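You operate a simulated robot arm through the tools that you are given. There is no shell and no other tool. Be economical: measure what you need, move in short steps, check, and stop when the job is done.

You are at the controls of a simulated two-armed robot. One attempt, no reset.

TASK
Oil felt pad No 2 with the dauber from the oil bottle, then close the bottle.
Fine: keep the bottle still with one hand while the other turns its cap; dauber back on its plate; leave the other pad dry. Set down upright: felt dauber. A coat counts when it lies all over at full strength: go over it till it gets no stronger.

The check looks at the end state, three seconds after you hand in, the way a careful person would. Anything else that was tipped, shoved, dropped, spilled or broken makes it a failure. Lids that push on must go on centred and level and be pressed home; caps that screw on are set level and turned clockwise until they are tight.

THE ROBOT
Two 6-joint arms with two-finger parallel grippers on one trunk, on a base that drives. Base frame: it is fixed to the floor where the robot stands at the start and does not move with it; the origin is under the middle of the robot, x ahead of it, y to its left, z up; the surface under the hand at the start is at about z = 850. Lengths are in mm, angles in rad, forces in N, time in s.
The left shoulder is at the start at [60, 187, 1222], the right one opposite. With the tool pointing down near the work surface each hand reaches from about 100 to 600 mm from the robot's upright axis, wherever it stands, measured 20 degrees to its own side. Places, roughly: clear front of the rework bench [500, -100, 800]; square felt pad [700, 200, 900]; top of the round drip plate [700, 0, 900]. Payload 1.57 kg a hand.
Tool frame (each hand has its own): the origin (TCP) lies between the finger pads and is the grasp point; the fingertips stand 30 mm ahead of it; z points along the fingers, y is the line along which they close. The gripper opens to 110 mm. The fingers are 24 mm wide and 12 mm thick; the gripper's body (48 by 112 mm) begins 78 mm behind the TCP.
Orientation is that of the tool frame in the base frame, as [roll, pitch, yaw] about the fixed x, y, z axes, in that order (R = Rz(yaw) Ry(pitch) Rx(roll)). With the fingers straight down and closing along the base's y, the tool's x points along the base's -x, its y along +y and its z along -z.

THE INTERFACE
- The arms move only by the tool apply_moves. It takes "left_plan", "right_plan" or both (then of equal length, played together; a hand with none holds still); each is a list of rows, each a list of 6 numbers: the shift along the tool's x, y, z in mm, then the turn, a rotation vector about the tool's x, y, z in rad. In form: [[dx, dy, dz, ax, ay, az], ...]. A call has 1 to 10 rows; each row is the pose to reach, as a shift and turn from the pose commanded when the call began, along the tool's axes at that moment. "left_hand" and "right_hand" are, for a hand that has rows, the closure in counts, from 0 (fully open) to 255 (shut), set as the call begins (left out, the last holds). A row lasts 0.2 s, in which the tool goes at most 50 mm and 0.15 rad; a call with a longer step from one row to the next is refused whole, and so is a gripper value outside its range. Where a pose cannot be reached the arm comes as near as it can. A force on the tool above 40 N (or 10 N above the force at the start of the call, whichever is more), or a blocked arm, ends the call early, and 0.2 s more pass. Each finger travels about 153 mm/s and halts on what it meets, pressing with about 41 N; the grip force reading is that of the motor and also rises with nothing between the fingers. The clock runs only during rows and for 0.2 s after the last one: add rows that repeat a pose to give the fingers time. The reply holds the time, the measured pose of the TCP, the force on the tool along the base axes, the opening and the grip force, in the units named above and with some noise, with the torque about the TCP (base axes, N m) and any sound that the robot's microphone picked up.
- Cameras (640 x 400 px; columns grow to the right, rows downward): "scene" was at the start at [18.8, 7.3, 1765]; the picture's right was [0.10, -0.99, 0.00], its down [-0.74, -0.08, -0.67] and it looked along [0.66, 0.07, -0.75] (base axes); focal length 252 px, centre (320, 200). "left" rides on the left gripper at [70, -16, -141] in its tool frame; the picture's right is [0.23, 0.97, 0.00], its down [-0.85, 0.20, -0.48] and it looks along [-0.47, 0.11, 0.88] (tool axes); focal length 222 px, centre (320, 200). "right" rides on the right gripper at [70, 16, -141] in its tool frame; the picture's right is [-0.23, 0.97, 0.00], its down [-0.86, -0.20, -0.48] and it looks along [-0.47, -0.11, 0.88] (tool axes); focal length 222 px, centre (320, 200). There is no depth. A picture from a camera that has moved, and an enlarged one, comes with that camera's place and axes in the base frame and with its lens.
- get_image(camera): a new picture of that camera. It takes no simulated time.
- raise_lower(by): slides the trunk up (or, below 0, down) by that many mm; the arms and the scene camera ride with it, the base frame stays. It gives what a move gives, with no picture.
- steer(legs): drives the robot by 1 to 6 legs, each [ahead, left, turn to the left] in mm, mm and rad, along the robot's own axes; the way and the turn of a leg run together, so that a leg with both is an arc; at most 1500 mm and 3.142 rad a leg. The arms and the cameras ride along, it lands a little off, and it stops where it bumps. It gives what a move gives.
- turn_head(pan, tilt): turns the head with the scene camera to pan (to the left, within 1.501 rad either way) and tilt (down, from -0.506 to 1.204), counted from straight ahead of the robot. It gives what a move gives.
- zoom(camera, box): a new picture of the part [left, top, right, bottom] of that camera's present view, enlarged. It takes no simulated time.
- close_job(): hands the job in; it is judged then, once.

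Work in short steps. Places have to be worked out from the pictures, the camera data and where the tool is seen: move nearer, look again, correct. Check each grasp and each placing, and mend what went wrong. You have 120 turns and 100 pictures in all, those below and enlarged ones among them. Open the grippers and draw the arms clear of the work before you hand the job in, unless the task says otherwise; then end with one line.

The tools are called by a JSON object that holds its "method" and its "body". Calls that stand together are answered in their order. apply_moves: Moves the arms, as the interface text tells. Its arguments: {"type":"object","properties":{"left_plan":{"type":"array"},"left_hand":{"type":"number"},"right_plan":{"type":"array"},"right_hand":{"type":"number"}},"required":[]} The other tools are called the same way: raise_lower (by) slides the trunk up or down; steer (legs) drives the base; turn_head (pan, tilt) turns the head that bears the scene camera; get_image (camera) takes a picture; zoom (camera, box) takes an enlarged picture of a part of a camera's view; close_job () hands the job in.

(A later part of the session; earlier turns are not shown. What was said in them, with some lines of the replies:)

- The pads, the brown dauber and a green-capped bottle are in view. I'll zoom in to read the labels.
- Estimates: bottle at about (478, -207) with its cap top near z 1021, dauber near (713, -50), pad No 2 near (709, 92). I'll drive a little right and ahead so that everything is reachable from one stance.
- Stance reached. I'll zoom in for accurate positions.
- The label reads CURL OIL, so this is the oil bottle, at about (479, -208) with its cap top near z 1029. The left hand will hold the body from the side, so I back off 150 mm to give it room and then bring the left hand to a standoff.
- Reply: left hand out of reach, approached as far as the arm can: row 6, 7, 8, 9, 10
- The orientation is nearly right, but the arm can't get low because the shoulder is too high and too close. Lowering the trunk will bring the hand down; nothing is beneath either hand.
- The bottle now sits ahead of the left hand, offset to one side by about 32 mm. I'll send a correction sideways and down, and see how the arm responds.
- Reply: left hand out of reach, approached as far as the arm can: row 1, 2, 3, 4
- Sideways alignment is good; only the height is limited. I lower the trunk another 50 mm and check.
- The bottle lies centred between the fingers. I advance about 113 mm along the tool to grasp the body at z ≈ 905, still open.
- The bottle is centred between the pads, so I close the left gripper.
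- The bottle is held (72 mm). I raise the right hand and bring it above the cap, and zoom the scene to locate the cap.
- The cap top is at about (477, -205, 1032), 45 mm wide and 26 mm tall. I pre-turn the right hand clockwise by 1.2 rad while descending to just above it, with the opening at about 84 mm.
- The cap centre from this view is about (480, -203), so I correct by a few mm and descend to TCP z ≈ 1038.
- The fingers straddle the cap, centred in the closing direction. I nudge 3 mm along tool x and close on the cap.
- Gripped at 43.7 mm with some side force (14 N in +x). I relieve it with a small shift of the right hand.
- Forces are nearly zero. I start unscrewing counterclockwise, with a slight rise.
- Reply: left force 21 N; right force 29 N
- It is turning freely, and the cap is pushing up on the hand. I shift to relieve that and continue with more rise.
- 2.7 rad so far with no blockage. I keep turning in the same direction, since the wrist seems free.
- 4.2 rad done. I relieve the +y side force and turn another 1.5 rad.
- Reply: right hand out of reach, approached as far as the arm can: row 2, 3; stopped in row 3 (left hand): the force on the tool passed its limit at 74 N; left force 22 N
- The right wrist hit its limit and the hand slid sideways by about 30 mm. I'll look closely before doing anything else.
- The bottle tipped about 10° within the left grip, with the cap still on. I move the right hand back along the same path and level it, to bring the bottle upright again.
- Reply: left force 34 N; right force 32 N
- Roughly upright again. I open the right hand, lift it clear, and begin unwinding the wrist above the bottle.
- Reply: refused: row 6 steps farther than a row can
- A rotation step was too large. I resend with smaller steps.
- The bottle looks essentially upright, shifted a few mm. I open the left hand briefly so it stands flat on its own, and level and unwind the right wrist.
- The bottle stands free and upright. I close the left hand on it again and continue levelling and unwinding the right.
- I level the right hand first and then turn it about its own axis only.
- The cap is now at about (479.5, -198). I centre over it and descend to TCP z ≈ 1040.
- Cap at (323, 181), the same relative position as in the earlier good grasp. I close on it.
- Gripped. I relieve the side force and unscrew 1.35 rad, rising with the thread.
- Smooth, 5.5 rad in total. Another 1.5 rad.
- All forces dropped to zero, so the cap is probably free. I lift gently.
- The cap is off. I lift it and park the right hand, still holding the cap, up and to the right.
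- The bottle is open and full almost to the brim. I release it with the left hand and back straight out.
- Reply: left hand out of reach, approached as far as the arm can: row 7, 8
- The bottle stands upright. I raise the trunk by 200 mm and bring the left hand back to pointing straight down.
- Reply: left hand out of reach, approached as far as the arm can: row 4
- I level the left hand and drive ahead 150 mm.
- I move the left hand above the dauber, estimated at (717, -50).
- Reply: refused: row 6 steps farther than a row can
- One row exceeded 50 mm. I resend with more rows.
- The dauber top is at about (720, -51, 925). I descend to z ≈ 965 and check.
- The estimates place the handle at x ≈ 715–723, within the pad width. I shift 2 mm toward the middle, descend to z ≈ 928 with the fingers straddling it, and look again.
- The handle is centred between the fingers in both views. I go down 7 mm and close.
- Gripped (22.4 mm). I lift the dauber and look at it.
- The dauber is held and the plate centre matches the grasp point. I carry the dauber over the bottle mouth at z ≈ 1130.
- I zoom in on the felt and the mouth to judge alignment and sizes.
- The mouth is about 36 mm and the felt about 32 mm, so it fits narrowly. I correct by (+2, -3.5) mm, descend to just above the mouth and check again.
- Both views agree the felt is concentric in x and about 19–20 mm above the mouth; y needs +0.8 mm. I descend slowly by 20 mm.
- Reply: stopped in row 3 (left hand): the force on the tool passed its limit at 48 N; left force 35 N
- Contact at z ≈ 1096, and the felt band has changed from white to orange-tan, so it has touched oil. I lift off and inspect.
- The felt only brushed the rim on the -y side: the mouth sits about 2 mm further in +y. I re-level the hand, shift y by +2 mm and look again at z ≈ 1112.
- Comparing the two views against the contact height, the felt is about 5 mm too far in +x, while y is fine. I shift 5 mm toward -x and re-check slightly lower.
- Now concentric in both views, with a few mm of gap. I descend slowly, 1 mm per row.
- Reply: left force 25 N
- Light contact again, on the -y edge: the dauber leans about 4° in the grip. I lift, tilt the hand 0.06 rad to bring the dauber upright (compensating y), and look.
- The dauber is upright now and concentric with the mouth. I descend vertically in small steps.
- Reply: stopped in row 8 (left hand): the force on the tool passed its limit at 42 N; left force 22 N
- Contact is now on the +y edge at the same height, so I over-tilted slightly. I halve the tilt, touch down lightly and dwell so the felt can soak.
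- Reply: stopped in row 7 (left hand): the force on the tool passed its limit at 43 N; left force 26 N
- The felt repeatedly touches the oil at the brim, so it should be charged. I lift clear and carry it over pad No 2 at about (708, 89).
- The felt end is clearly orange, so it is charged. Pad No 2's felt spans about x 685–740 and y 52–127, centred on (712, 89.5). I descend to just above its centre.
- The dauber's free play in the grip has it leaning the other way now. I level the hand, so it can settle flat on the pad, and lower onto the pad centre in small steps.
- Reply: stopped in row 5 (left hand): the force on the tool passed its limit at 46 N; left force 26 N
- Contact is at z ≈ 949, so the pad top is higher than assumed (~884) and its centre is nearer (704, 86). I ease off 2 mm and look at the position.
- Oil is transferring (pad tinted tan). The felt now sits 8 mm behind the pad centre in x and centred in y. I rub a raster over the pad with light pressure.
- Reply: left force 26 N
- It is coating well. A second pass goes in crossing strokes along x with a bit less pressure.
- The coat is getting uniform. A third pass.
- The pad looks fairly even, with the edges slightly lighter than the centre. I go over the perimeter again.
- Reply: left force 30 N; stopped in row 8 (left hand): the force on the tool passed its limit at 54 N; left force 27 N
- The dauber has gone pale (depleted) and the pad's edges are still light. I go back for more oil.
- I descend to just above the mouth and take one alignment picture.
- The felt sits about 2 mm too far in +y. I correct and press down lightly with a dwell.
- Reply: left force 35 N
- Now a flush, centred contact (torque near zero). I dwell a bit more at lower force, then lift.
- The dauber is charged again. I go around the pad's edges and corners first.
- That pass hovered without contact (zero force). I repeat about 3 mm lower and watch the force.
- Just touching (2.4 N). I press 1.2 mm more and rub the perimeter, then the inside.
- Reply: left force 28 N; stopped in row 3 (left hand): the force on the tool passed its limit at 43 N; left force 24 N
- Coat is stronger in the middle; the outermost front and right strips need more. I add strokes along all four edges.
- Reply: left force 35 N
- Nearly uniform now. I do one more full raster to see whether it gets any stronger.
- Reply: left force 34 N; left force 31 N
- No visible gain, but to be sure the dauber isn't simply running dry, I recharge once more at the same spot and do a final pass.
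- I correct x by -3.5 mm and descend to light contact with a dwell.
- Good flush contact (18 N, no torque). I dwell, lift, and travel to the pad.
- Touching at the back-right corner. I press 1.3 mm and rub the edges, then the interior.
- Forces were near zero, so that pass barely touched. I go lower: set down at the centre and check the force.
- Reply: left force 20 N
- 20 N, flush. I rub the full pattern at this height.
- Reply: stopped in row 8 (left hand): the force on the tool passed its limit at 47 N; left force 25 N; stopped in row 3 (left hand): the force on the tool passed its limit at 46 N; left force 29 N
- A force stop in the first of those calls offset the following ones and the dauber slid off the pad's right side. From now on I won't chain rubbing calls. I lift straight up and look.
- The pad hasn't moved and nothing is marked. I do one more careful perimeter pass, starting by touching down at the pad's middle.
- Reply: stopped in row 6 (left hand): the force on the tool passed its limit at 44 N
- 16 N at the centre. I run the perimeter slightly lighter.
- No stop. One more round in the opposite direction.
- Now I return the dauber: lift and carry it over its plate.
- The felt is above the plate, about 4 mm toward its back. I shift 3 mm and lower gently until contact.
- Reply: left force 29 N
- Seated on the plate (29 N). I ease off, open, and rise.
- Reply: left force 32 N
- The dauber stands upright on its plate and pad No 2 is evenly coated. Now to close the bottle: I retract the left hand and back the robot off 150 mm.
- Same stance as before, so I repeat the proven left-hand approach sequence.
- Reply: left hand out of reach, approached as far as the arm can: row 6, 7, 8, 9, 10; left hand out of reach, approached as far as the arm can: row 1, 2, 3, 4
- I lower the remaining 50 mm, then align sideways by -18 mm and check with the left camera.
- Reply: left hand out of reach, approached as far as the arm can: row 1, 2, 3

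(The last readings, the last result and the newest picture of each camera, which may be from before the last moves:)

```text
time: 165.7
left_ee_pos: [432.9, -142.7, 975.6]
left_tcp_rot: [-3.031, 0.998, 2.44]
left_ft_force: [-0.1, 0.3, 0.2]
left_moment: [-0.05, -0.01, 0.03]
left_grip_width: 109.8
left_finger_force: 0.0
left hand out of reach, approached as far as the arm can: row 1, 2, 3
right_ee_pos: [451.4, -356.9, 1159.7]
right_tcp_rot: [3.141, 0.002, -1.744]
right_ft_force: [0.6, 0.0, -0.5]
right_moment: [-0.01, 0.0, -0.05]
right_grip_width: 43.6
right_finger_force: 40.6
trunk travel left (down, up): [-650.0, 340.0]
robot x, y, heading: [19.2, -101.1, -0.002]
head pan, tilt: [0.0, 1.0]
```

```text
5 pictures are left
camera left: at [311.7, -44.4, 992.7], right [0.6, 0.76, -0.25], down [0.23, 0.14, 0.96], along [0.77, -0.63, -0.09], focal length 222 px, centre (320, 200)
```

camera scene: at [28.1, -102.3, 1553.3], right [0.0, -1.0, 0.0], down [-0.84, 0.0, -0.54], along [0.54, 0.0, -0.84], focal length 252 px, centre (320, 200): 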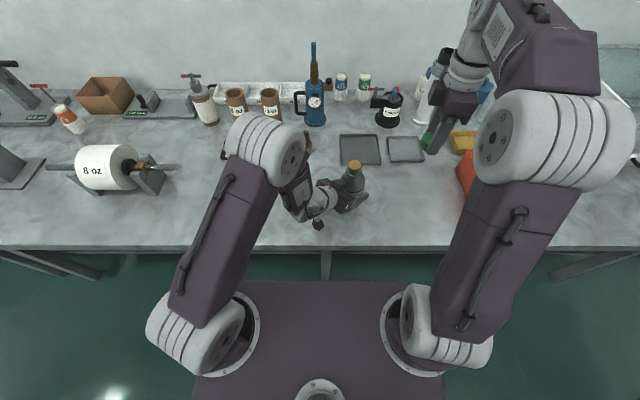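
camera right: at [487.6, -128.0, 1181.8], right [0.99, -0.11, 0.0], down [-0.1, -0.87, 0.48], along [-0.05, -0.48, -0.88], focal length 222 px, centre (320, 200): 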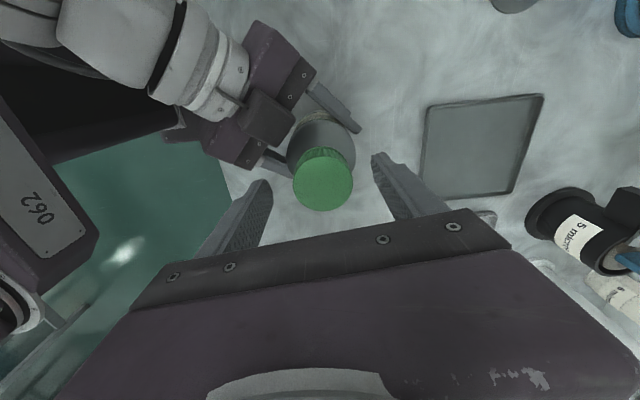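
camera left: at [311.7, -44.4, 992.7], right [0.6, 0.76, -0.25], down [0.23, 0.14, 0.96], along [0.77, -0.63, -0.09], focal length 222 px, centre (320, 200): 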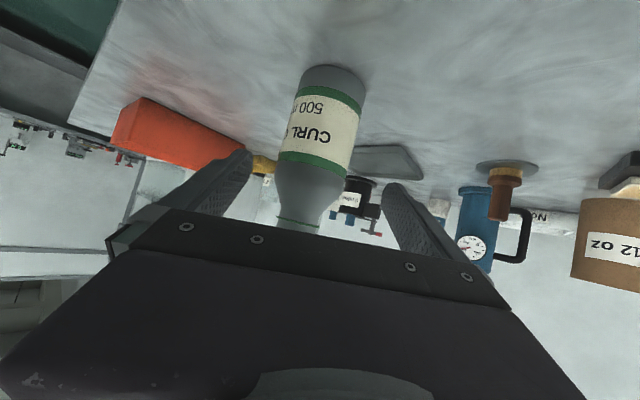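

Well aligned. I advance to the grasp pose and close on the body.

{"method": "apply_moves", "body": {"left_plan": [[4, -1, 20, 0, 0, 0], [8, -2, 40, 0, 0, 0], [12, -3, 60, 0, 0, 0], [16, -4, 80, 0, 0, 0], [19, -4.5, 101, 0, 0, 0], [19, -4.5, 101, 0, 0, 0]]}}

{"method": "apply_moves", "body": {"left_plan": [[0, 0, 0, 0, 0, 0], [0, 0, 0, 0, 0, 0], [0, 0, 0, 0, 0, 0]], "left_hand": 150}}

```text
time: 167.1
left_ee_pos: [483.4, -204.1, 908.0]
left_tcp_rot: [-3.026, 0.998, 2.444]
left_ft_force: [-0.4, -0.1, -0.2]
left_moment: [-0.01, 0.01, 0.01]
left_grip_width: 109.9
left_finger_force: 0.2
left hand out of reach, approached as far as the arm can: row 2, 3, 4, 5, 6
right_ee_pos: [451.2, -356.0, 1160.9]
right_tcp_rot: [-3.139, 0.002, -1.744]
right_ft_force: [-0.4, -0.4, 0.1]
right_moment: [0.01, 0.02, 0.0]
right_grip_width: 43.5
right_finger_force: 41.1
trunk travel left (down, up): [-650.0, 340.0]
robot x, y, heading: [15.9, -102.6, -0.004]
head pan, tilt: [0.0, 1.0]
```

```text
time: 167.9
left_ee_pos: [483.3, -205.2, 908.4]
left_tcp_rot: [-3.025, 0.998, 2.443]
left_ft_force: [1.0, -0.2, 0.5]
left_moment: [0.09, -0.16, -0.02]
left_grip_width: 71.3
left_finger_force: 41.0
right_ee_pos: [451.6, -356.0, 1160.0]
right_tcp_rot: [3.141, 0.001, -1.743]
right_ft_force: [-0.2, -0.2, -0.7]
right_moment: [0.0, 0.01, -0.01]
right_grip_width: 43.7
right_finger_force: 40.9
trunk travel left (down, up): [-650.0, 340.0]
robot x, y, heading: [16.9, -101.7, 0.004]
head pan, tilt: [0.0, 1.0]
```

The bottle is held (71 mm). I bring the cap back over the neck.

{"method": "apply_moves", "body": {"right_plan": [[-40, -0.5, 0, 0, 0, 0], [-80, -1, 0, 0, 0, 0], [-120, -1.5, 0, 0, 0, 0], [-160, -1.6, 0, 0, 0, 0], [-160, -1.6, 40, 0, 0, 0], [-160, -1.6, 80, 0, 0, 0], [-160, -1.6, 80, 0, 0, 0]]}}

{"method": "zoom", "body": {"camera": "scene", "box": [315, 130, 385, 210]}}

```text
time: 169.5
left_ee_pos: [482.6, -204.5, 909.0]
left_tcp_rot: [-3.027, 0.999, 2.444]
left_ft_force: [2.1, 1.4, 2.8]
left_moment: [0.27, -0.21, 0.01]
left_grip_width: 71.2
left_finger_force: 40.5
right_ee_pos: [479.2, -197.6, 1079.4]
right_tcp_rot: [-3.14, 0.001, -1.743]
right_ft_force: [0.3, 0.0, -0.1]
right_moment: [0.01, 0.0, -0.03]
right_grip_width: 43.5
right_finger_force: 40.4
trunk travel left (down, up): [-650.0, 340.0]
robot x, y, heading: [18.6, -98.5, 0.0]
head pan, tilt: [0.0, 1.0]
```

```text
5.00 times, centred on (350, 170) of scene
camera zoom: at [27.1, -101.5, 1553.3], right [0.0, -1.0, 0.0], down [-0.84, 0.0, -0.54], along [0.54, 0.0, -0.84], focal length 1260 px, centre (170, 350)
```

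zoom: 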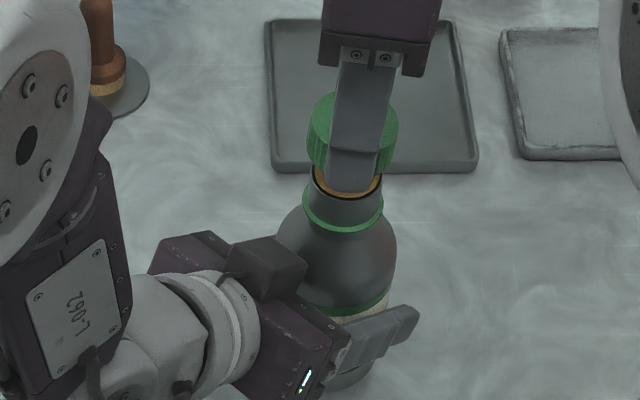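

The cap is nearly concentric; the neck lies 1.2 mm in +y. I correct and lower to just above thread contact.

{"method": "apply_moves", "body": {"right_plan": [[-1.2, 0.2, 12, 0, 0, 0], [-1.2, 0.2, 24, 0, 0, 0], [-1.2, 0.2, 31, 0, 0, 0], [-1.2, 0.2, 34, 0, 0, 0], [-1.2, 0.2, 36, 0, 0, 0], [-1.2, 0.2, 37, 0, 0, 0]]}}

```text
time: 170.3
left_ee_pos: [482.2, -203.5, 909.1]
left_tcp_rot: [-3.03, 1.0, 2.444]
left_ft_force: [1.2, -0.6, 1.9]
left_moment: [0.19, -0.04, 0.03]
left_grip_width: 71.2
left_finger_force: 41.7
right_ee_pos: [478.7, -197.0, 1057.2]
right_tcp_rot: [-3.135, 0.003, -1.744]
right_ft_force: [-2.1, -1.2, 9.9]
right_moment: [-0.24, 0.08, -0.09]
right_grip_width: 44.0
right_finger_force: 41.5
trunk travel left (down, up): [-650.0, 340.0]
robot x, y, heading: [17.3, -101.7, -0.002]
head pan, tilt: [0.0, 1.0]
stopped in row 3 (right hand): the force on the tool passed its limit at 43 N (the readings are from after the stop); the commanded pose is now the measured one
```

Rim contact on the cap's -y side: the cap should go toward -y instead. I lift 4 mm, shift -2.5 mm in y, and lower slowly.

{"method": "apply_moves", "body": {"right_plan": [[0, 0, -4, -0.006, 0, 0], [2.5, -0.4, -4, -0.006, 0, 0], [2.5, -0.4, -1, -0.006, 0, 0], [2.5, -0.4, 1, -0.006, 0, 0], [2.5, -0.4, 2.5, -0.006, 0, 0], [2.5, -0.4, 4, -0.006, 0, 0]]}}

```text
time: 171.7
left_ee_pos: [482.3, -203.7, 909.7]
left_tcp_rot: [-3.033, 1.0, 2.437]
left_ft_force: [-9.0, -1.0, 13.0]
left_moment: [0.51, -0.94, 0.18]
left_grip_width: 71.2
left_finger_force: 41.5
right_ee_pos: [479.5, -199.7, 1049.6]
right_tcp_rot: [3.141, 0.003, -1.746]
right_ft_force: [6.2, 1.4, 2.6]
right_moment: [0.02, -0.22, -0.06]
right_grip_width: 44.1
right_finger_force: 40.8
trunk travel left (down, up): [-650.0, 340.0]
robot x, y, heading: [16.9, -104.2, -0.001]
head pan, tilt: [0.0, 1.0]
```

The cap has slid over the neck rim (z 1049.6, low force). I continue down to the thread start.

{"method": "apply_moves", "body": {"right_plan": [[-0.2, -0.6, 2, 0, 0, 0], [-0.2, -0.6, 4, 0, 0, 0], [-0.2, -0.6, 6, 0, 0, 0], [-0.2, -0.6, 7, 0, 0, 0], [-0.2, -0.6, 8, 0, 0, 0]]}}

```text
time: 172.9
left_ee_pos: [482.1, -204.6, 908.3]
left_tcp_rot: [-3.032, 0.998, 2.44]
left_ft_force: [-10.9, -5.5, 12.8]
left_moment: [0.84, -1.37, 0.02]
left_grip_width: 71.1
left_finger_force: 41.3
right_ee_pos: [479.5, -198.5, 1043.7]
right_tcp_rot: [-3.14, 0.006, -1.745]
right_ft_force: [10.0, 4.5, 6.0]
right_moment: [0.13, -0.31, 0.05]
right_grip_width: 43.9
right_finger_force: 40.9
trunk travel left (down, up): [-650.0, 340.0]
robot x, y, heading: [16.0, -103.6, -0.0]
head pan, tilt: [0.0, 1.0]
```

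At the thread start. I relieve the side force and start turning clockwise with slight downward feed.

{"method": "apply_moves", "body": {"right_plan": [[-0.5, -0.9, 0.3, 0, 0, 0], [-0.5, -0.9, 0.6, 0, 0, 0.15], [-0.5, -0.9, 0.8, 0, 0, 0.3], [-0.5, -0.9, 0.9, 0, 0, 0.45], [-0.5, -0.9, 1.0, 0, 0, 0.6], [-0.5, -0.9, 1.1, 0, 0, 0.75], [-0.5, -0.9, 1.2, 0, 0, 0.9], [-0.5, -0.9, 1.3, 0, 0, 1.05], [-0.5, -0.9, 1.4, 0, 0, 1.2], [-0.5, -0.9, 1.5, 0, 0, 1.35]]}}

```text
time: 175.1
left_ee_pos: [482.2, -204.2, 909.2]
left_tcp_rot: [-3.031, 0.998, 2.439]
left_ft_force: [-3.4, -8.2, 14.8]
left_moment: [1.0, -0.01, -0.04]
left_grip_width: 70.9
left_finger_force: 40.6
right_ee_pos: [480.3, -198.8, 1042.2]
right_tcp_rot: [3.139, 0.002, -3.1]
right_ft_force: [-0.9, 5.8, -0.7]
right_moment: [0.13, 0.05, 0.08]
right_grip_width: 43.8
right_finger_force: 40.2
trunk travel left (down, up): [-650.0, 340.0]
robot x, y, heading: [17.4, -102.6, 0.001]
head pan, tilt: [0.0, 1.0]
```

Turning smoothly at z 1042.2. Another 1.5 rad.

{"method": "apply_moves", "body": {"right_plan": [[0, 0.5, 0.1, 0, 0, 0.15], [0, 0.5, 0.2, 0, 0, 0.3], [0, 0.5, 0.3, 0, 0, 0.45], [0, 0.5, 0.4, 0, 0, 0.6], [0, 0.5, 0.5, 0, 0, 0.75], [0, 0.5, 0.6, 0, 0, 0.9], [0, 0.5, 0.7, 0, 0, 1.05], [0, 0.5, 0.8, 0, 0, 1.2], [0, 0.5, 0.9, 0, 0, 1.35], [0, 0.5, 1.0, 0, 0, 1.5]]}}

```text
time: 177.3
left_ee_pos: [482.3, -204.1, 910.3]
left_tcp_rot: [-3.032, 0.998, 2.44]
left_ft_force: [-2.1, -9.9, 16.6]
left_moment: [1.57, -0.68, -0.06]
left_grip_width: 70.9
left_finger_force: 40.8
right_ee_pos: [481.0, -197.4, 1042.6]
right_tcp_rot: [3.138, -0.003, 1.687]
right_ft_force: [2.0, 10.1, -1.2]
right_moment: [0.19, -0.04, 0.1]
right_grip_width: 44.2
right_finger_force: 40.7
trunk travel left (down, up): [-650.0, 340.0]
robot x, y, heading: [19.7, -99.6, 0.0]
head pan, tilt: [0.0, 1.0]
```

Another 2.85 rad makes this the safe wrist end. I release the cap, rise, and unwind the wrist counterclockwise for a second stroke.

{"method": "apply_moves", "body": {"right_plan": [[0.6, 0, 0, 0, 0, 0], [0.6, 0, 0, 0, 0, 0]]}}

{"method": "apply_moves", "body": {"right_plan": [[0, 0, 0, 0, 0, 0], [0, 0, 0, 0, 0, 0], [0, 0, -25, 0, 0, 0], [0, 0, -50, 0, 0, 0], [0, 0, -50, 0, 0, -0.14], [0, 0, -50, 0, 0, -0.28], [0, 0, -50, 0, 0, -0.42], [0, 0, -50, 0, 0, -0.56], [0, 0, -50, 0, 0, -0.7], [0, 0, -50, 0, 0, -0.84]], "right_hand": 60}}

{"method": "zoom", "body": {"camera": "scene", "box": [315, 130, 385, 210]}}

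```text
time: 177.9
left_ee_pos: [481.8, -204.0, 910.3]
left_tcp_rot: [-3.031, 1.0, 2.442]
left_ft_force: [-5.2, -5.2, 18.1]
left_moment: [0.9, -1.27, 0.02]
left_grip_width: 70.8
left_finger_force: 41.1
right_ee_pos: [481.6, -198.4, 1040.8]
right_tcp_rot: [3.137, -0.004, 1.686]
right_ft_force: [6.6, 4.2, 1.0]
right_moment: [0.11, -0.13, -0.06]
right_grip_width: 43.8
right_finger_force: 40.5
trunk travel left (down, up): [-650.0, 340.0]
robot x, y, heading: [18.7, -100.6, -0.002]
head pan, tilt: [0.0, 1.0]
```

```text
time: 180.1
left_ee_pos: [482.0, -204.0, 908.9]
left_tcp_rot: [-3.032, 0.998, 2.442]
left_ft_force: [1.1, -0.4, 17.9]
left_moment: [0.45, -0.51, -0.04]
left_grip_width: 70.8
left_finger_force: 41.7
right_ee_pos: [481.5, -198.9, 1091.3]
right_tcp_rot: [3.139, -0.001, 2.53]
right_ft_force: [-0.2, -0.1, -0.5]
right_moment: [0.02, -0.01, -0.01]
right_grip_width: 84.1
right_finger_force: 0.2
trunk travel left (down, up): [-650.0, 340.0]
robot x, y, heading: [17.6, -102.2, 0.0]
head pan, tilt: [0.0, 1.0]
```

```text
5.00 times, centred on (350, 170) of scene
camera zoom: at [25.0, -101.5, 1553.4], right [0.0, -1.0, 0.0], down [-0.84, 0.0, -0.54], along [0.54, 0.0, -0.84], focal length 1260 px, centre (170, 350)
```

zoom: 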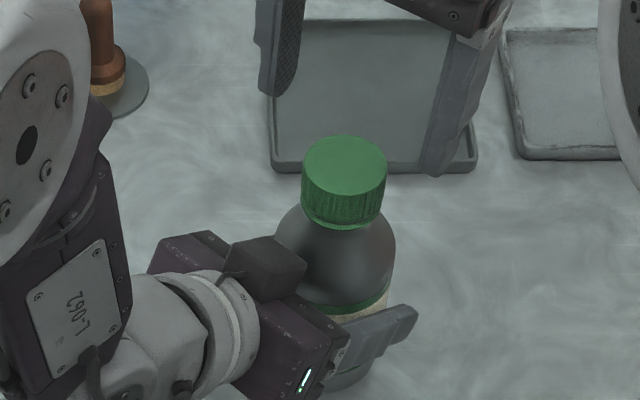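

The cap sits level on the thread. I continue unwinding the right wrist.

{"method": "apply_moves", "body": {"right_plan": [[0, 0, 0, 0, 0, -0.14], [0, 0, 0, 0, 0, -0.28], [0, 0, 0, 0, 0, -0.42], [0, 0, 0, 0, 0, -0.56], [0, 0, 0, 0, 0, -0.7], [0, 0, 0, 0, 0, -0.84], [0, 0, 0, 0, 0, -0.98], [0, 0, 0, 0, 0, -1.12], [0, 0, 0, 0, 0, -1.26], [0, 0, 0, 0, 0, -1.4]]}}

{"method": "apply_moves", "body": {"right_plan": [[0, 0, 0, 0, 0, -0.14], [0, 0, 0, 0, 0, -0.28], [0, 0, 0, 0, 0, -0.42], [0, 0, 0, 0, 0, -0.56], [0, 0, 0, 0, 0, -0.7], [0, 0, 0, 0, 0, -0.84], [0, 0, 0, 0, 0, -0.98], [0, 0, 0, 0, 0, -1.12], [0, 0, 0, 0, 0, -1.26], [0, 0, 0, 0, 0, -1.4]]}}

{"method": "apply_moves", "body": {"right_plan": [[0, 0, 0, 0, 0, -0.12], [0, 0, 0, 0, 0, -0.24], [0, 0, 0, 0, 0, -0.36], [0, 0, 0, 0, 0, -0.42], [0, 0, 0, 0, 0, -0.42]]}}

```text
time: 182.3
left_ee_pos: [482.8, -203.8, 908.8]
left_tcp_rot: [-3.029, 0.998, 2.441]
left_ft_force: [1.9, 0.4, 18.7]
left_moment: [0.51, -0.53, -0.07]
left_grip_width: 70.8
left_finger_force: 41.0
right_ee_pos: [480.1, -197.7, 1090.7]
right_tcp_rot: [3.14, 0.003, -2.35]
right_ft_force: [0.2, 0.9, 0.1]
right_moment: [0.0, 0.01, 0.0]
right_grip_width: 84.1
right_finger_force: 0.1
trunk travel left (down, up): [-650.0, 340.0]
robot x, y, heading: [17.6, -99.1, -0.002]
head pan, tilt: [0.0, 1.0]
```

```text
time: 184.5
left_ee_pos: [483.4, -202.4, 909.0]
left_tcp_rot: [-3.029, 0.998, 2.442]
left_ft_force: [1.9, 0.6, 18.5]
left_moment: [0.54, -0.57, -0.05]
left_grip_width: 70.8
left_finger_force: 41.5
right_ee_pos: [480.7, -197.6, 1089.1]
right_tcp_rot: [-3.139, 0.001, -0.953]
right_ft_force: [0.0, 0.4, 0.1]
right_moment: [-0.01, 0.0, 0.03]
right_grip_width: 84.3
right_finger_force: 0.1
trunk travel left (down, up): [-650.0, 340.0]
robot x, y, heading: [17.7, -99.2, -0.006]
head pan, tilt: [0.0, 1.0]
```

```text
time: 185.7
left_ee_pos: [481.6, -203.2, 908.6]
left_tcp_rot: [-3.03, 0.999, 2.442]
left_ft_force: [0.8, -0.1, 18.3]
left_moment: [0.54, -0.5, -0.03]
left_grip_width: 70.6
left_finger_force: 40.8
right_ee_pos: [479.5, -197.6, 1092.1]
right_tcp_rot: [-3.138, -0.001, -0.534]
right_ft_force: [0.0, -1.0, 0.6]
right_moment: [0.03, 0.0, -0.01]
right_grip_width: 84.2
right_finger_force: 0.2
trunk travel left (down, up): [-650.0, 340.0]
robot x, y, heading: [17.3, -103.3, -0.004]
head pan, tilt: [0.0, 1.0]
```

I descend back around the cap and grip it.

{"method": "apply_moves", "body": {"right_plan": [[0, 0, 15, 0, 0, 0], [0, 0, 30, 0, 0, 0], [0, 0, 45, 0, 0, 0], [0, 0, 52, 0, 0, 0], [0, 0, 52, 0, 0, 0]]}}

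{"method": "apply_moves", "body": {"right_plan": [[0, 0, 0, 0, 0, 0], [0, 0, 0, 0, 0, 0], [0, 0, 0, 0, 0, 0]], "right_hand": 220}}

```text
time: 186.9
left_ee_pos: [483.0, -203.7, 908.7]
left_tcp_rot: [-3.03, 0.997, 2.443]
left_ft_force: [1.8, 1.3, 17.1]
left_moment: [0.48, -0.49, 0.0]
left_grip_width: 70.9
left_finger_force: 41.3
right_ee_pos: [480.9, -197.4, 1039.0]
right_tcp_rot: [-3.138, -0.001, -0.535]
right_ft_force: [0.3, 0.0, -0.4]
right_moment: [0.0, -0.02, -0.02]
right_grip_width: 84.2
right_finger_force: 0.1
trunk travel left (down, up): [-650.0, 340.0]
robot x, y, heading: [14.9, -103.1, -0.003]
head pan, tilt: [0.0, 1.0]
```

```text
time: 187.7
left_ee_pos: [482.3, -204.1, 909.3]
left_tcp_rot: [-3.031, 0.997, 2.442]
left_ft_force: [-0.6, -7.5, 15.5]
left_moment: [1.66, -0.76, 0.02]
left_grip_width: 71.2
left_finger_force: 40.5
right_ee_pos: [479.7, -196.7, 1040.0]
right_tcp_rot: [-3.136, 0.001, -0.534]
right_ft_force: [2.1, 7.8, -0.1]
right_moment: [-0.1, 0.02, 0.01]
right_grip_width: 44.3
right_finger_force: 40.7
trunk travel left (down, up): [-650.0, 340.0]
robot x, y, heading: [14.0, -102.2, -0.003]
head pan, tilt: [0.0, 1.0]
```

Gripped with low force. Clockwise 1.5 rad.

{"method": "apply_moves", "body": {"right_plan": [[-0.3, -0.5, 0.1, 0, 0, 0.15], [-0.3, -0.5, 0.2, 0, 0, 0.3], [-0.3, -0.5, 0.3, 0, 0, 0.45], [-0.3, -0.5, 0.4, 0, 0, 0.6], [-0.3, -0.5, 0.5, 0, 0, 0.75], [-0.3, -0.5, 0.5, 0, 0, 0.9], [-0.3, -0.5, 0.6, 0, 0, 1.05], [-0.3, -0.5, 0.7, 0, 0, 1.2], [-0.3, -0.5, 0.7, 0, 0, 1.35], [-0.3, -0.5, 0.8, 0, 0, 1.5]]}}

```text
time: 189.9
left_ee_pos: [482.8, -203.2, 907.9]
left_tcp_rot: [-3.028, 0.995, 2.444]
left_ft_force: [-18.1, 3.3, 7.7]
left_moment: [0.17, -1.88, 0.0]
left_grip_width: 71.4
left_finger_force: 41.3
right_ee_pos: [482.1, -197.9, 1039.9]
right_tcp_rot: [-3.139, 0.005, -2.037]
right_ft_force: [16.1, -3.9, -1.8]
right_moment: [-0.77, -0.34, 0.02]
right_grip_width: 43.7
right_finger_force: 41.0
trunk travel left (down, up): [-650.0, 340.0]
robot x, y, heading: [16.4, -98.7, 0.002]
head pan, tilt: [0.0, 1.0]
```

Not tight yet (torque ~0). I relieve the +x side force and turn another 1.5 rad.

{"method": "apply_moves", "body": {"right_plan": [[-0.3, -1.3, 0, 0, 0, 0.15], [-0.3, -1.3, 0.1, 0, 0, 0.3], [-0.3, -1.3, 0.2, 0, 0, 0.45], [-0.3, -1.3, 0.3, 0, 0, 0.6], [-0.3, -1.3, 0.4, 0, 0, 0.75], [-0.3, -1.3, 0.4, 0, 0, 0.9], [-0.3, -1.3, 0.5, 0, 0, 1.05], [-0.3, -1.3, 0.6, 0, 0, 1.2], [-0.3, -1.3, 0.6, 0, 0, 1.35], [-0.3, -1.3, 0.7, 0, 0, 1.5]]}}

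```text
time: 192.1
left_ee_pos: [482.7, -202.9, 908.5]
left_tcp_rot: [-3.029, 0.994, 2.446]
left_ft_force: [-10.3, 15.6, -0.1]
left_moment: [-0.18, -1.2, -0.05]
left_grip_width: 71.4
left_finger_force: 40.5
right_ee_pos: [484.2, -198.7, 1036.2]
right_tcp_rot: [3.14, 0.002, 2.745]
right_ft_force: [10.8, -14.2, 3.8]
right_moment: [-1.64, -0.45, 0.07]
right_grip_width: 43.7
right_finger_force: 40.8
trunk travel left (down, up): [-650.0, 340.0]
robot x, y, heading: [14.9, -104.3, -0.002]
head pan, tilt: [0.0, 1.0]
```

5.85 rad in total. I relieve and turn 1.05 rad, watching for tightness.

{"method": "apply_moves", "body": {"right_plan": [[-1.1, -0.7, 0, 0, 0, 0], [-1.1, -0.7, 0.1, 0, 0, 0.15], [-1.1, -0.7, 0.2, 0, 0, 0.3], [-1.1, -0.7, 0.3, 0, 0, 0.45], [-1.1, -0.7, 0.3, 0, 0, 0.6], [-1.1, -0.7, 0.4, 0, 0, 0.75], [-1.1, -0.7, 0.4, 0, 0, 0.9], [-1.1, -0.7, 0.5, 0, 0, 1.05]]}}

```text
time: 193.9
left_ee_pos: [483.5, -204.1, 907.0]
left_tcp_rot: [-3.027, 0.998, 2.446]
left_ft_force: [8.2, 14.9, -4.0]
left_moment: [-0.07, 0.04, -0.05]
left_grip_width: 71.0
left_finger_force: 41.1
right_ee_pos: [482.9, -199.6, 1035.7]
right_tcp_rot: [-3.14, -0.006, 1.696]
right_ft_force: [-9.1, -13.0, 9.6]
right_moment: [-1.39, 0.84, 0.01]
right_grip_width: 43.8
right_finger_force: 40.9
trunk travel left (down, up): [-650.0, 340.0]
robot x, y, heading: [16.4, -100.4, -0.004]
head pan, tilt: [0.0, 1.0]
```

Still turning freely, so another stroke is needed: release, rise, unwind about 2.7 rad.

{"method": "apply_moves", "body": {"right_plan": [[0, 0, 0, 0, 0, 0], [0, 0, 0, 0, 0, 0], [0, 0, -20, 0, 0, 0], [0, 0, -40, 0, 0, 0], [0, 0, -40, 0, 0, -0.14], [0, 0, -40, 0, 0, -0.28], [0, 0, -40, 0, 0, -0.42], [0, 0, -40, 0, 0, -0.56], [0, 0, -40, 0, 0, -0.7], [0, 0, -40, 0, 0, -0.84]], "right_hand": 60}}

{"method": "apply_moves", "body": {"right_plan": [[0, 0, 0, 0, 0, -0.14], [0, 0, 0, 0, 0, -0.28], [0, 0, 0, 0, 0, -0.42], [0, 0, 0, 0, 0, -0.56], [0, 0, 0, 0, 0, -0.7], [0, 0, 0, 0, 0, -0.84], [0, 0, 0, 0, 0, -0.98], [0, 0, 0, 0, 0, -1.12], [0, 0, 0, 0, 0, -1.26], [0, 0, 0, 0, 0, -1.4]]}}

{"method": "apply_moves", "body": {"right_plan": [[0, 0, 0, 0, 0, -0.14], [0, 0, 0, 0, 0, -0.28], [0, 0, 0, 0, 0, -0.42], [0, 0, 0, 0, 0, -0.56], [0, 0, 0, 0, 0, -0.56]]}}

```text
time: 196.1
left_ee_pos: [484.7, -203.7, 908.1]
left_tcp_rot: [-3.031, 0.997, 2.441]
left_ft_force: [2.1, -2.4, 6.4]
left_moment: [0.06, -0.4, -0.09]
left_grip_width: 70.9
left_finger_force: 40.8
right_ee_pos: [484.2, -200.2, 1076.4]
right_tcp_rot: [3.138, -0.001, 2.542]
right_ft_force: [0.1, 0.4, -0.2]
right_moment: [0.0, -0.02, 0.01]
right_grip_width: 84.0
right_finger_force: 0.0
trunk travel left (down, up): [-650.0, 340.0]
robot x, y, heading: [17.4, -102.6, 0.004]
head pan, tilt: [0.0, 1.0]
```

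```text
time: 198.3
left_ee_pos: [484.9, -204.9, 908.5]
left_tcp_rot: [-3.029, 0.996, 2.443]
left_ft_force: [4.9, -2.4, 12.9]
left_moment: [0.24, -0.66, -0.14]
left_grip_width: 70.9
left_finger_force: 41.1
right_ee_pos: [484.0, -199.1, 1076.9]
right_tcp_rot: [3.139, 0.003, -2.343]
right_ft_force: [0.2, -0.9, 0.2]
right_moment: [-0.01, 0.01, 0.02]
right_grip_width: 84.2
right_finger_force: 0.1
trunk travel left (down, up): [-650.0, 340.0]
robot x, y, heading: [21.7, -100.3, 0.001]
head pan, tilt: [0.0, 1.0]
```

```text
time: 199.5
left_ee_pos: [483.6, -203.4, 907.5]
left_tcp_rot: [-3.029, 0.996, 2.443]
left_ft_force: [6.0, -0.1, 14.2]
left_moment: [0.29, -0.69, -0.11]
left_grip_width: 70.6
left_finger_force: 40.7
right_ee_pos: [483.8, -200.7, 1077.5]
right_tcp_rot: [3.141, 0.003, -1.783]
right_ft_force: [0.5, 0.2, -0.1]
right_moment: [0.03, -0.03, 0.0]
right_grip_width: 84.2
right_finger_force: 0.1
trunk travel left (down, up): [-650.0, 340.0]
robot x, y, heading: [19.0, -101.5, -0.003]
head pan, tilt: [0.0, 1.0]
```

I descend, grip, and turn clockwise again.

{"method": "apply_moves", "body": {"right_plan": [[0.2, 1, 15, 0, 0, 0], [0.2, 1, 30, 0, 0, 0], [0.2, 1, 40, 0, 0, 0], [0.2, 1, 40, 0, 0, 0]]}}

{"method": "apply_moves", "body": {"right_plan": [[0, 0, 0, 0, 0, 0], [0, 0, 0, 0, 0, 0], [0, 0, 0, 0, 0, 0]], "right_hand": 230}}

{"method": "apply_moves", "body": {"right_plan": [[0, 0, 0, 0, 0, 0.12], [0, 0, 0.1, 0, 0, 0.24], [0, 0, 0.1, 0, 0, 0.36], [0, 0, 0.2, 0, 0, 0.48], [0, 0, 0.2, 0, 0, 0.6], [0, 0, 0.3, 0, 0, 0.72]]}}

```text
time: 200.5
left_ee_pos: [483.1, -204.0, 908.5]
left_tcp_rot: [-3.03, 0.995, 2.444]
left_ft_force: [5.4, -1.2, 14.2]
left_moment: [0.34, -0.68, -0.14]
left_grip_width: 70.9
left_finger_force: 41.0
right_ee_pos: [483.0, -200.0, 1035.9]
right_tcp_rot: [-3.14, 0.003, -1.785]
right_ft_force: [0.1, 0.2, 0.0]
right_moment: [0.02, -0.02, 0.02]
right_grip_width: 84.0
right_finger_force: 0.1
trunk travel left (down, up): [-650.0, 340.0]
robot x, y, heading: [20.5, -99.0, -0.006]
head pan, tilt: [0.0, 1.0]
```

```text
time: 201.3
left_ee_pos: [483.2, -203.2, 908.5]
left_tcp_rot: [-3.029, 0.997, 2.44]
left_ft_force: [0.2, 1.0, 15.1]
left_moment: [0.21, -1.62, -0.09]
left_grip_width: 70.7
left_finger_force: 40.9
right_ee_pos: [483.1, -199.3, 1037.4]
right_tcp_rot: [-3.139, 0.004, -1.785]
right_ft_force: [6.3, -1.5, -0.6]
right_moment: [-0.04, 0.31, -0.03]
right_grip_width: 44.3
right_finger_force: 41.1
trunk travel left (down, up): [-650.0, 340.0]
robot x, y, heading: [15.3, -100.5, -0.006]
head pan, tilt: [0.0, 1.0]
```

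```text
time: 202.7
left_ee_pos: [482.9, -203.3, 908.5]
left_tcp_rot: [-3.032, 0.997, 2.443]
left_ft_force: [14.3, 0.1, 8.3]
left_moment: [0.4, 0.04, -1.28]
left_grip_width: 70.6
left_finger_force: 40.9
right_ee_pos: [482.5, -198.9, 1036.0]
right_tcp_rot: [3.137, 0.003, -2.506]
right_ft_force: [-10.1, -0.1, 2.3]
right_moment: [-0.13, 0.71, 1.12]
right_grip_width: 44.1
right_finger_force: 41.6
trunk travel left (down, up): [-650.0, 340.0]
robot x, y, heading: [17.5, -100.7, -0.004]
head pan, tilt: [0.0, 1.0]
```

Torque jumped to 1.1 N·m: the cap is seating. I turn a bit more to confirm it is tight.

{"method": "apply_moves", "body": {"right_plan": [[0.6, 0.5, 0, 0, 0, 0.1], [0.6, 0.5, 0, 0, 0, 0.2], [0.6, 0.5, 0, 0, 0, 0.3], [0.6, 0.5, 0, 0, 0, 0.4]]}}

```text
time: 203.7
left_ee_pos: [483.2, -204.3, 908.7]
left_tcp_rot: [-3.031, 0.996, 2.444]
left_ft_force: [5.4, -0.3, 11.6]
left_moment: [0.69, -0.33, -1.27]
left_grip_width: 71.1
left_finger_force: 41.2
right_ee_pos: [482.4, -198.1, 1036.0]
right_tcp_rot: [3.14, 0.003, -2.906]
right_ft_force: [-1.8, 1.6, -0.1]
right_moment: [-0.18, -0.22, 1.27]
right_grip_width: 44.2
right_finger_force: 40.8
trunk travel left (down, up): [-650.0, 340.0]
robot x, y, heading: [20.3, -100.8, -0.002]
head pan, tilt: [0.0, 1.0]
```

Torque saturates at 1.27 N·m with the fingers slipping, so the cap is tight. I release and raise the right hand, then open the left and back out.

{"method": "apply_moves", "body": {"right_plan": [[0, 0, 0, 0, 0, 0], [0, 0, 0, 0, 0, 0], [0, 0, -30, 0, 0, 0], [0, 0, -70, 0, 0, 0], [0, 0, -110, 0, 0, 0], [0, 0, -150, 0, 0, 0]], "right_hand": 40}}

{"method": "apply_moves", "body": {"left_plan": [[0, 0, 0, 0, 0, 0], [0, 0, 0, 0, 0, 0], [0, 0, 0, 0, 0, 0], [0, 0, -20, 0, 0, 0], [0, 0, -45, 0, 0, 0], [0, 0, -70, 0, 0, 0], [0, 0, -95, 0, 0, 0]], "left_hand": 0}}

{"method": "raise_lower", "body": {"by": 200}}

{"method": "get_image", "body": {"camera": "scene"}}

```text
time: 205.1
left_ee_pos: [482.5, -203.6, 908.4]
left_tcp_rot: [-3.029, 0.995, 2.442]
left_ft_force: [2.7, 1.1, 10.7]
left_moment: [0.18, -0.52, 0.01]
left_grip_width: 70.7
left_finger_force: 41.3
right_ee_pos: [482.2, -198.8, 1186.1]
right_tcp_rot: [3.137, 0.001, -2.905]
right_ft_force: [0.7, 0.0, -0.4]
right_moment: [0.03, 0.02, -0.03]
right_grip_width: 92.7
right_finger_force: 0.0
trunk travel left (down, up): [-650.0, 340.0]
robot x, y, heading: [18.6, -99.0, -0.0]
head pan, tilt: [0.0, 1.0]
```

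```text
time: 206.7
left_ee_pos: [434.7, -145.5, 967.2]
left_tcp_rot: [-3.017, 0.993, 2.448]
left_ft_force: [-0.7, 0.5, 0.6]
left_moment: [-0.01, 0.0, 0.01]
left_grip_width: 110.0
left_finger_force: 0.1
left hand out of reach, approached as far as the arm can: row 5, 6, 7
right_ee_pos: [481.1, -199.1, 1186.8]
right_tcp_rot: [3.138, 0.002, -2.904]
right_ft_force: [0.3, -0.7, -0.4]
right_moment: [-0.01, 0.01, -0.03]
right_grip_width: 92.7
right_finger_force: 0.1
trunk travel left (down, up): [-650.0, 340.0]
robot x, y, heading: [18.7, -100.4, 0.001]
head pan, tilt: [0.0, 1.0]
```

```text
time: 208.9
left_ee_pos: [435.2, -146.5, 1165.6]
left_tcp_rot: [-3.017, 0.992, 2.452]
left_ft_force: [-0.7, -0.2, -0.5]
left_moment: [-0.01, 0.0, -0.03]
left_grip_width: 109.8
left_finger_force: 0.1
right_ee_pos: [483.1, -200.5, 1385.5]
right_tcp_rot: [3.138, 0.001, -2.905]
right_ft_force: [-0.2, 0.7, 0.6]
right_moment: [0.01, 0.0, 0.0]
right_grip_width: 92.5
right_finger_force: 0.0
trunk travel left (down, up): [-850.0, 140.0]
robot x, y, heading: [19.4, -97.9, 0.001]
head pan, tilt: [0.0, 1.0]
```

```text
2 pictures are left
camera scene: at [27.4, -101.7, 1753.3], right [0.0, -1.0, 0.0], down [-0.84, 0.0, -0.54], along [0.54, 0.0, -0.84], focal length 252 px, centre (320, 200)
```

scene: 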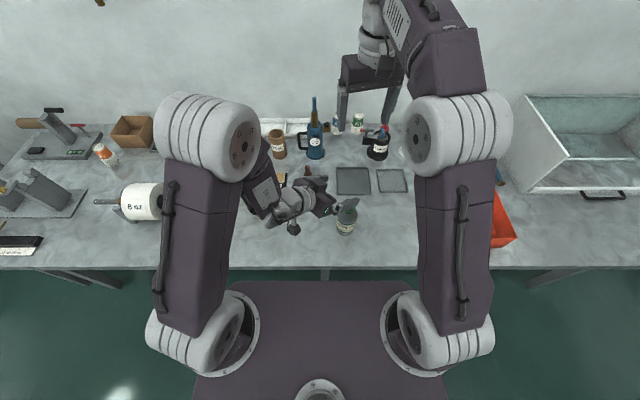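

The bottle is released. I draw the left arm back and clear, move the right arm aside, and check the final state.

{"method": "apply_moves", "body": {"left_plan": [[-1, 15, -15, -0.041, 0.099, -0.071], [-2, 30, -30, -0.082, 0.198, -0.142], [-4, 45, -45, -0.123, 0.297, -0.213], [-5, 60, -60, -0.164, 0.396, -0.284], [-6, 75, -75, -0.205, 0.495, -0.355], [-7, 90, -90, -0.246, 0.594, -0.427], [-8, 105, -105, -0.287, 0.693, -0.498], [-9, 130, -125, -0.328, 0.792, -0.569], [-11, 155, -145, -0.369, 0.891, -0.64], [-12, 180, -165, -0.41, 0.99, -0.711]], "right_plan": [[0, -10, 0, 0, 0, 0], [0, -20, 0, 0, 0, 0], [0, -30, 0, 0, 0, 0], [0, -40, 0, 0, 0, 0], [0, -50, 0, 0, 0, 0], [0, -60, 0, 0, 0, 0], [0, -70, 0, 0, 0, 0], [0, -80, 0, 0, 0, 0], [0, -90, 0, 0, 0, 0], [0, -100, 0, 0, 0, 0]], "right_hand": 0}}

{"method": "zoom", "body": {"camera": "scene", "box": [240, 140, 400, 260]}}

```text
time: 211.1
left_ee_pos: [476.2, 77.7, 1255.1]
left_tcp_rot: [-3.132, -0.088, 3.133]
left_ft_force: [-0.8, 0.5, 0.6]
left_moment: [0.0, 0.01, 0.05]
left_grip_width: 110.2
left_finger_force: 0.1
left hand out of reach, approached as far as the arm can: row 4
right_ee_pos: [509.2, -296.4, 1385.1]
right_tcp_rot: [3.139, -0.002, -2.904]
right_ft_force: [-0.1, -0.2, 0.1]
right_moment: [-0.04, 0.03, -0.01]
right_grip_width: 109.9
right_finger_force: 0.0
trunk travel left (down, up): [-850.0, 140.0]
robot x, y, heading: [17.3, -102.4, -0.0]
head pan, tilt: [0.0, 1.0]
```

```text
3.33 times, centred on (320, 200) of scene
camera zoom: at [29.5, -101.5, 1753.3], right [0.0, -1.0, 0.0], down [-0.84, 0.0, -0.54], along [0.54, 0.0, -0.84], focal length 840 px, centre (320, 200)
```

zoom: 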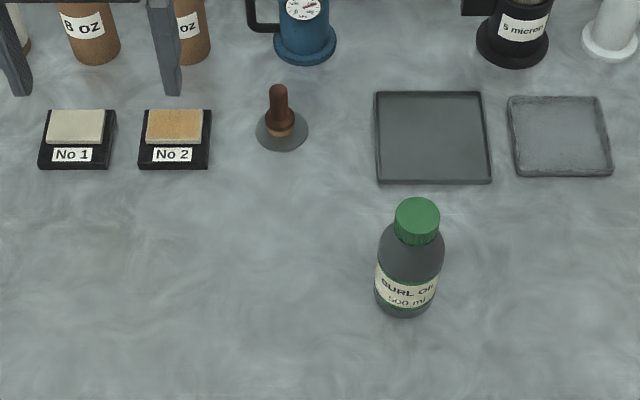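

The bottle stands upright with its cap on level, the dauber is on its plate, pad No 2 is coated and pad No 1 is dry. Both grippers are open and clear, so I hand in.

{"method": "close_job", "body": {}}

```text
The job is handed in.
```

I oiled pad No 2 all over, closed the oil bottle until the cap was tight, put the dauber back upright on its plate and left pad No 1 dry; while I was uncapping the bottle it tipped about 10° in the grip, nothing visibly spilled, and it now stands upright.
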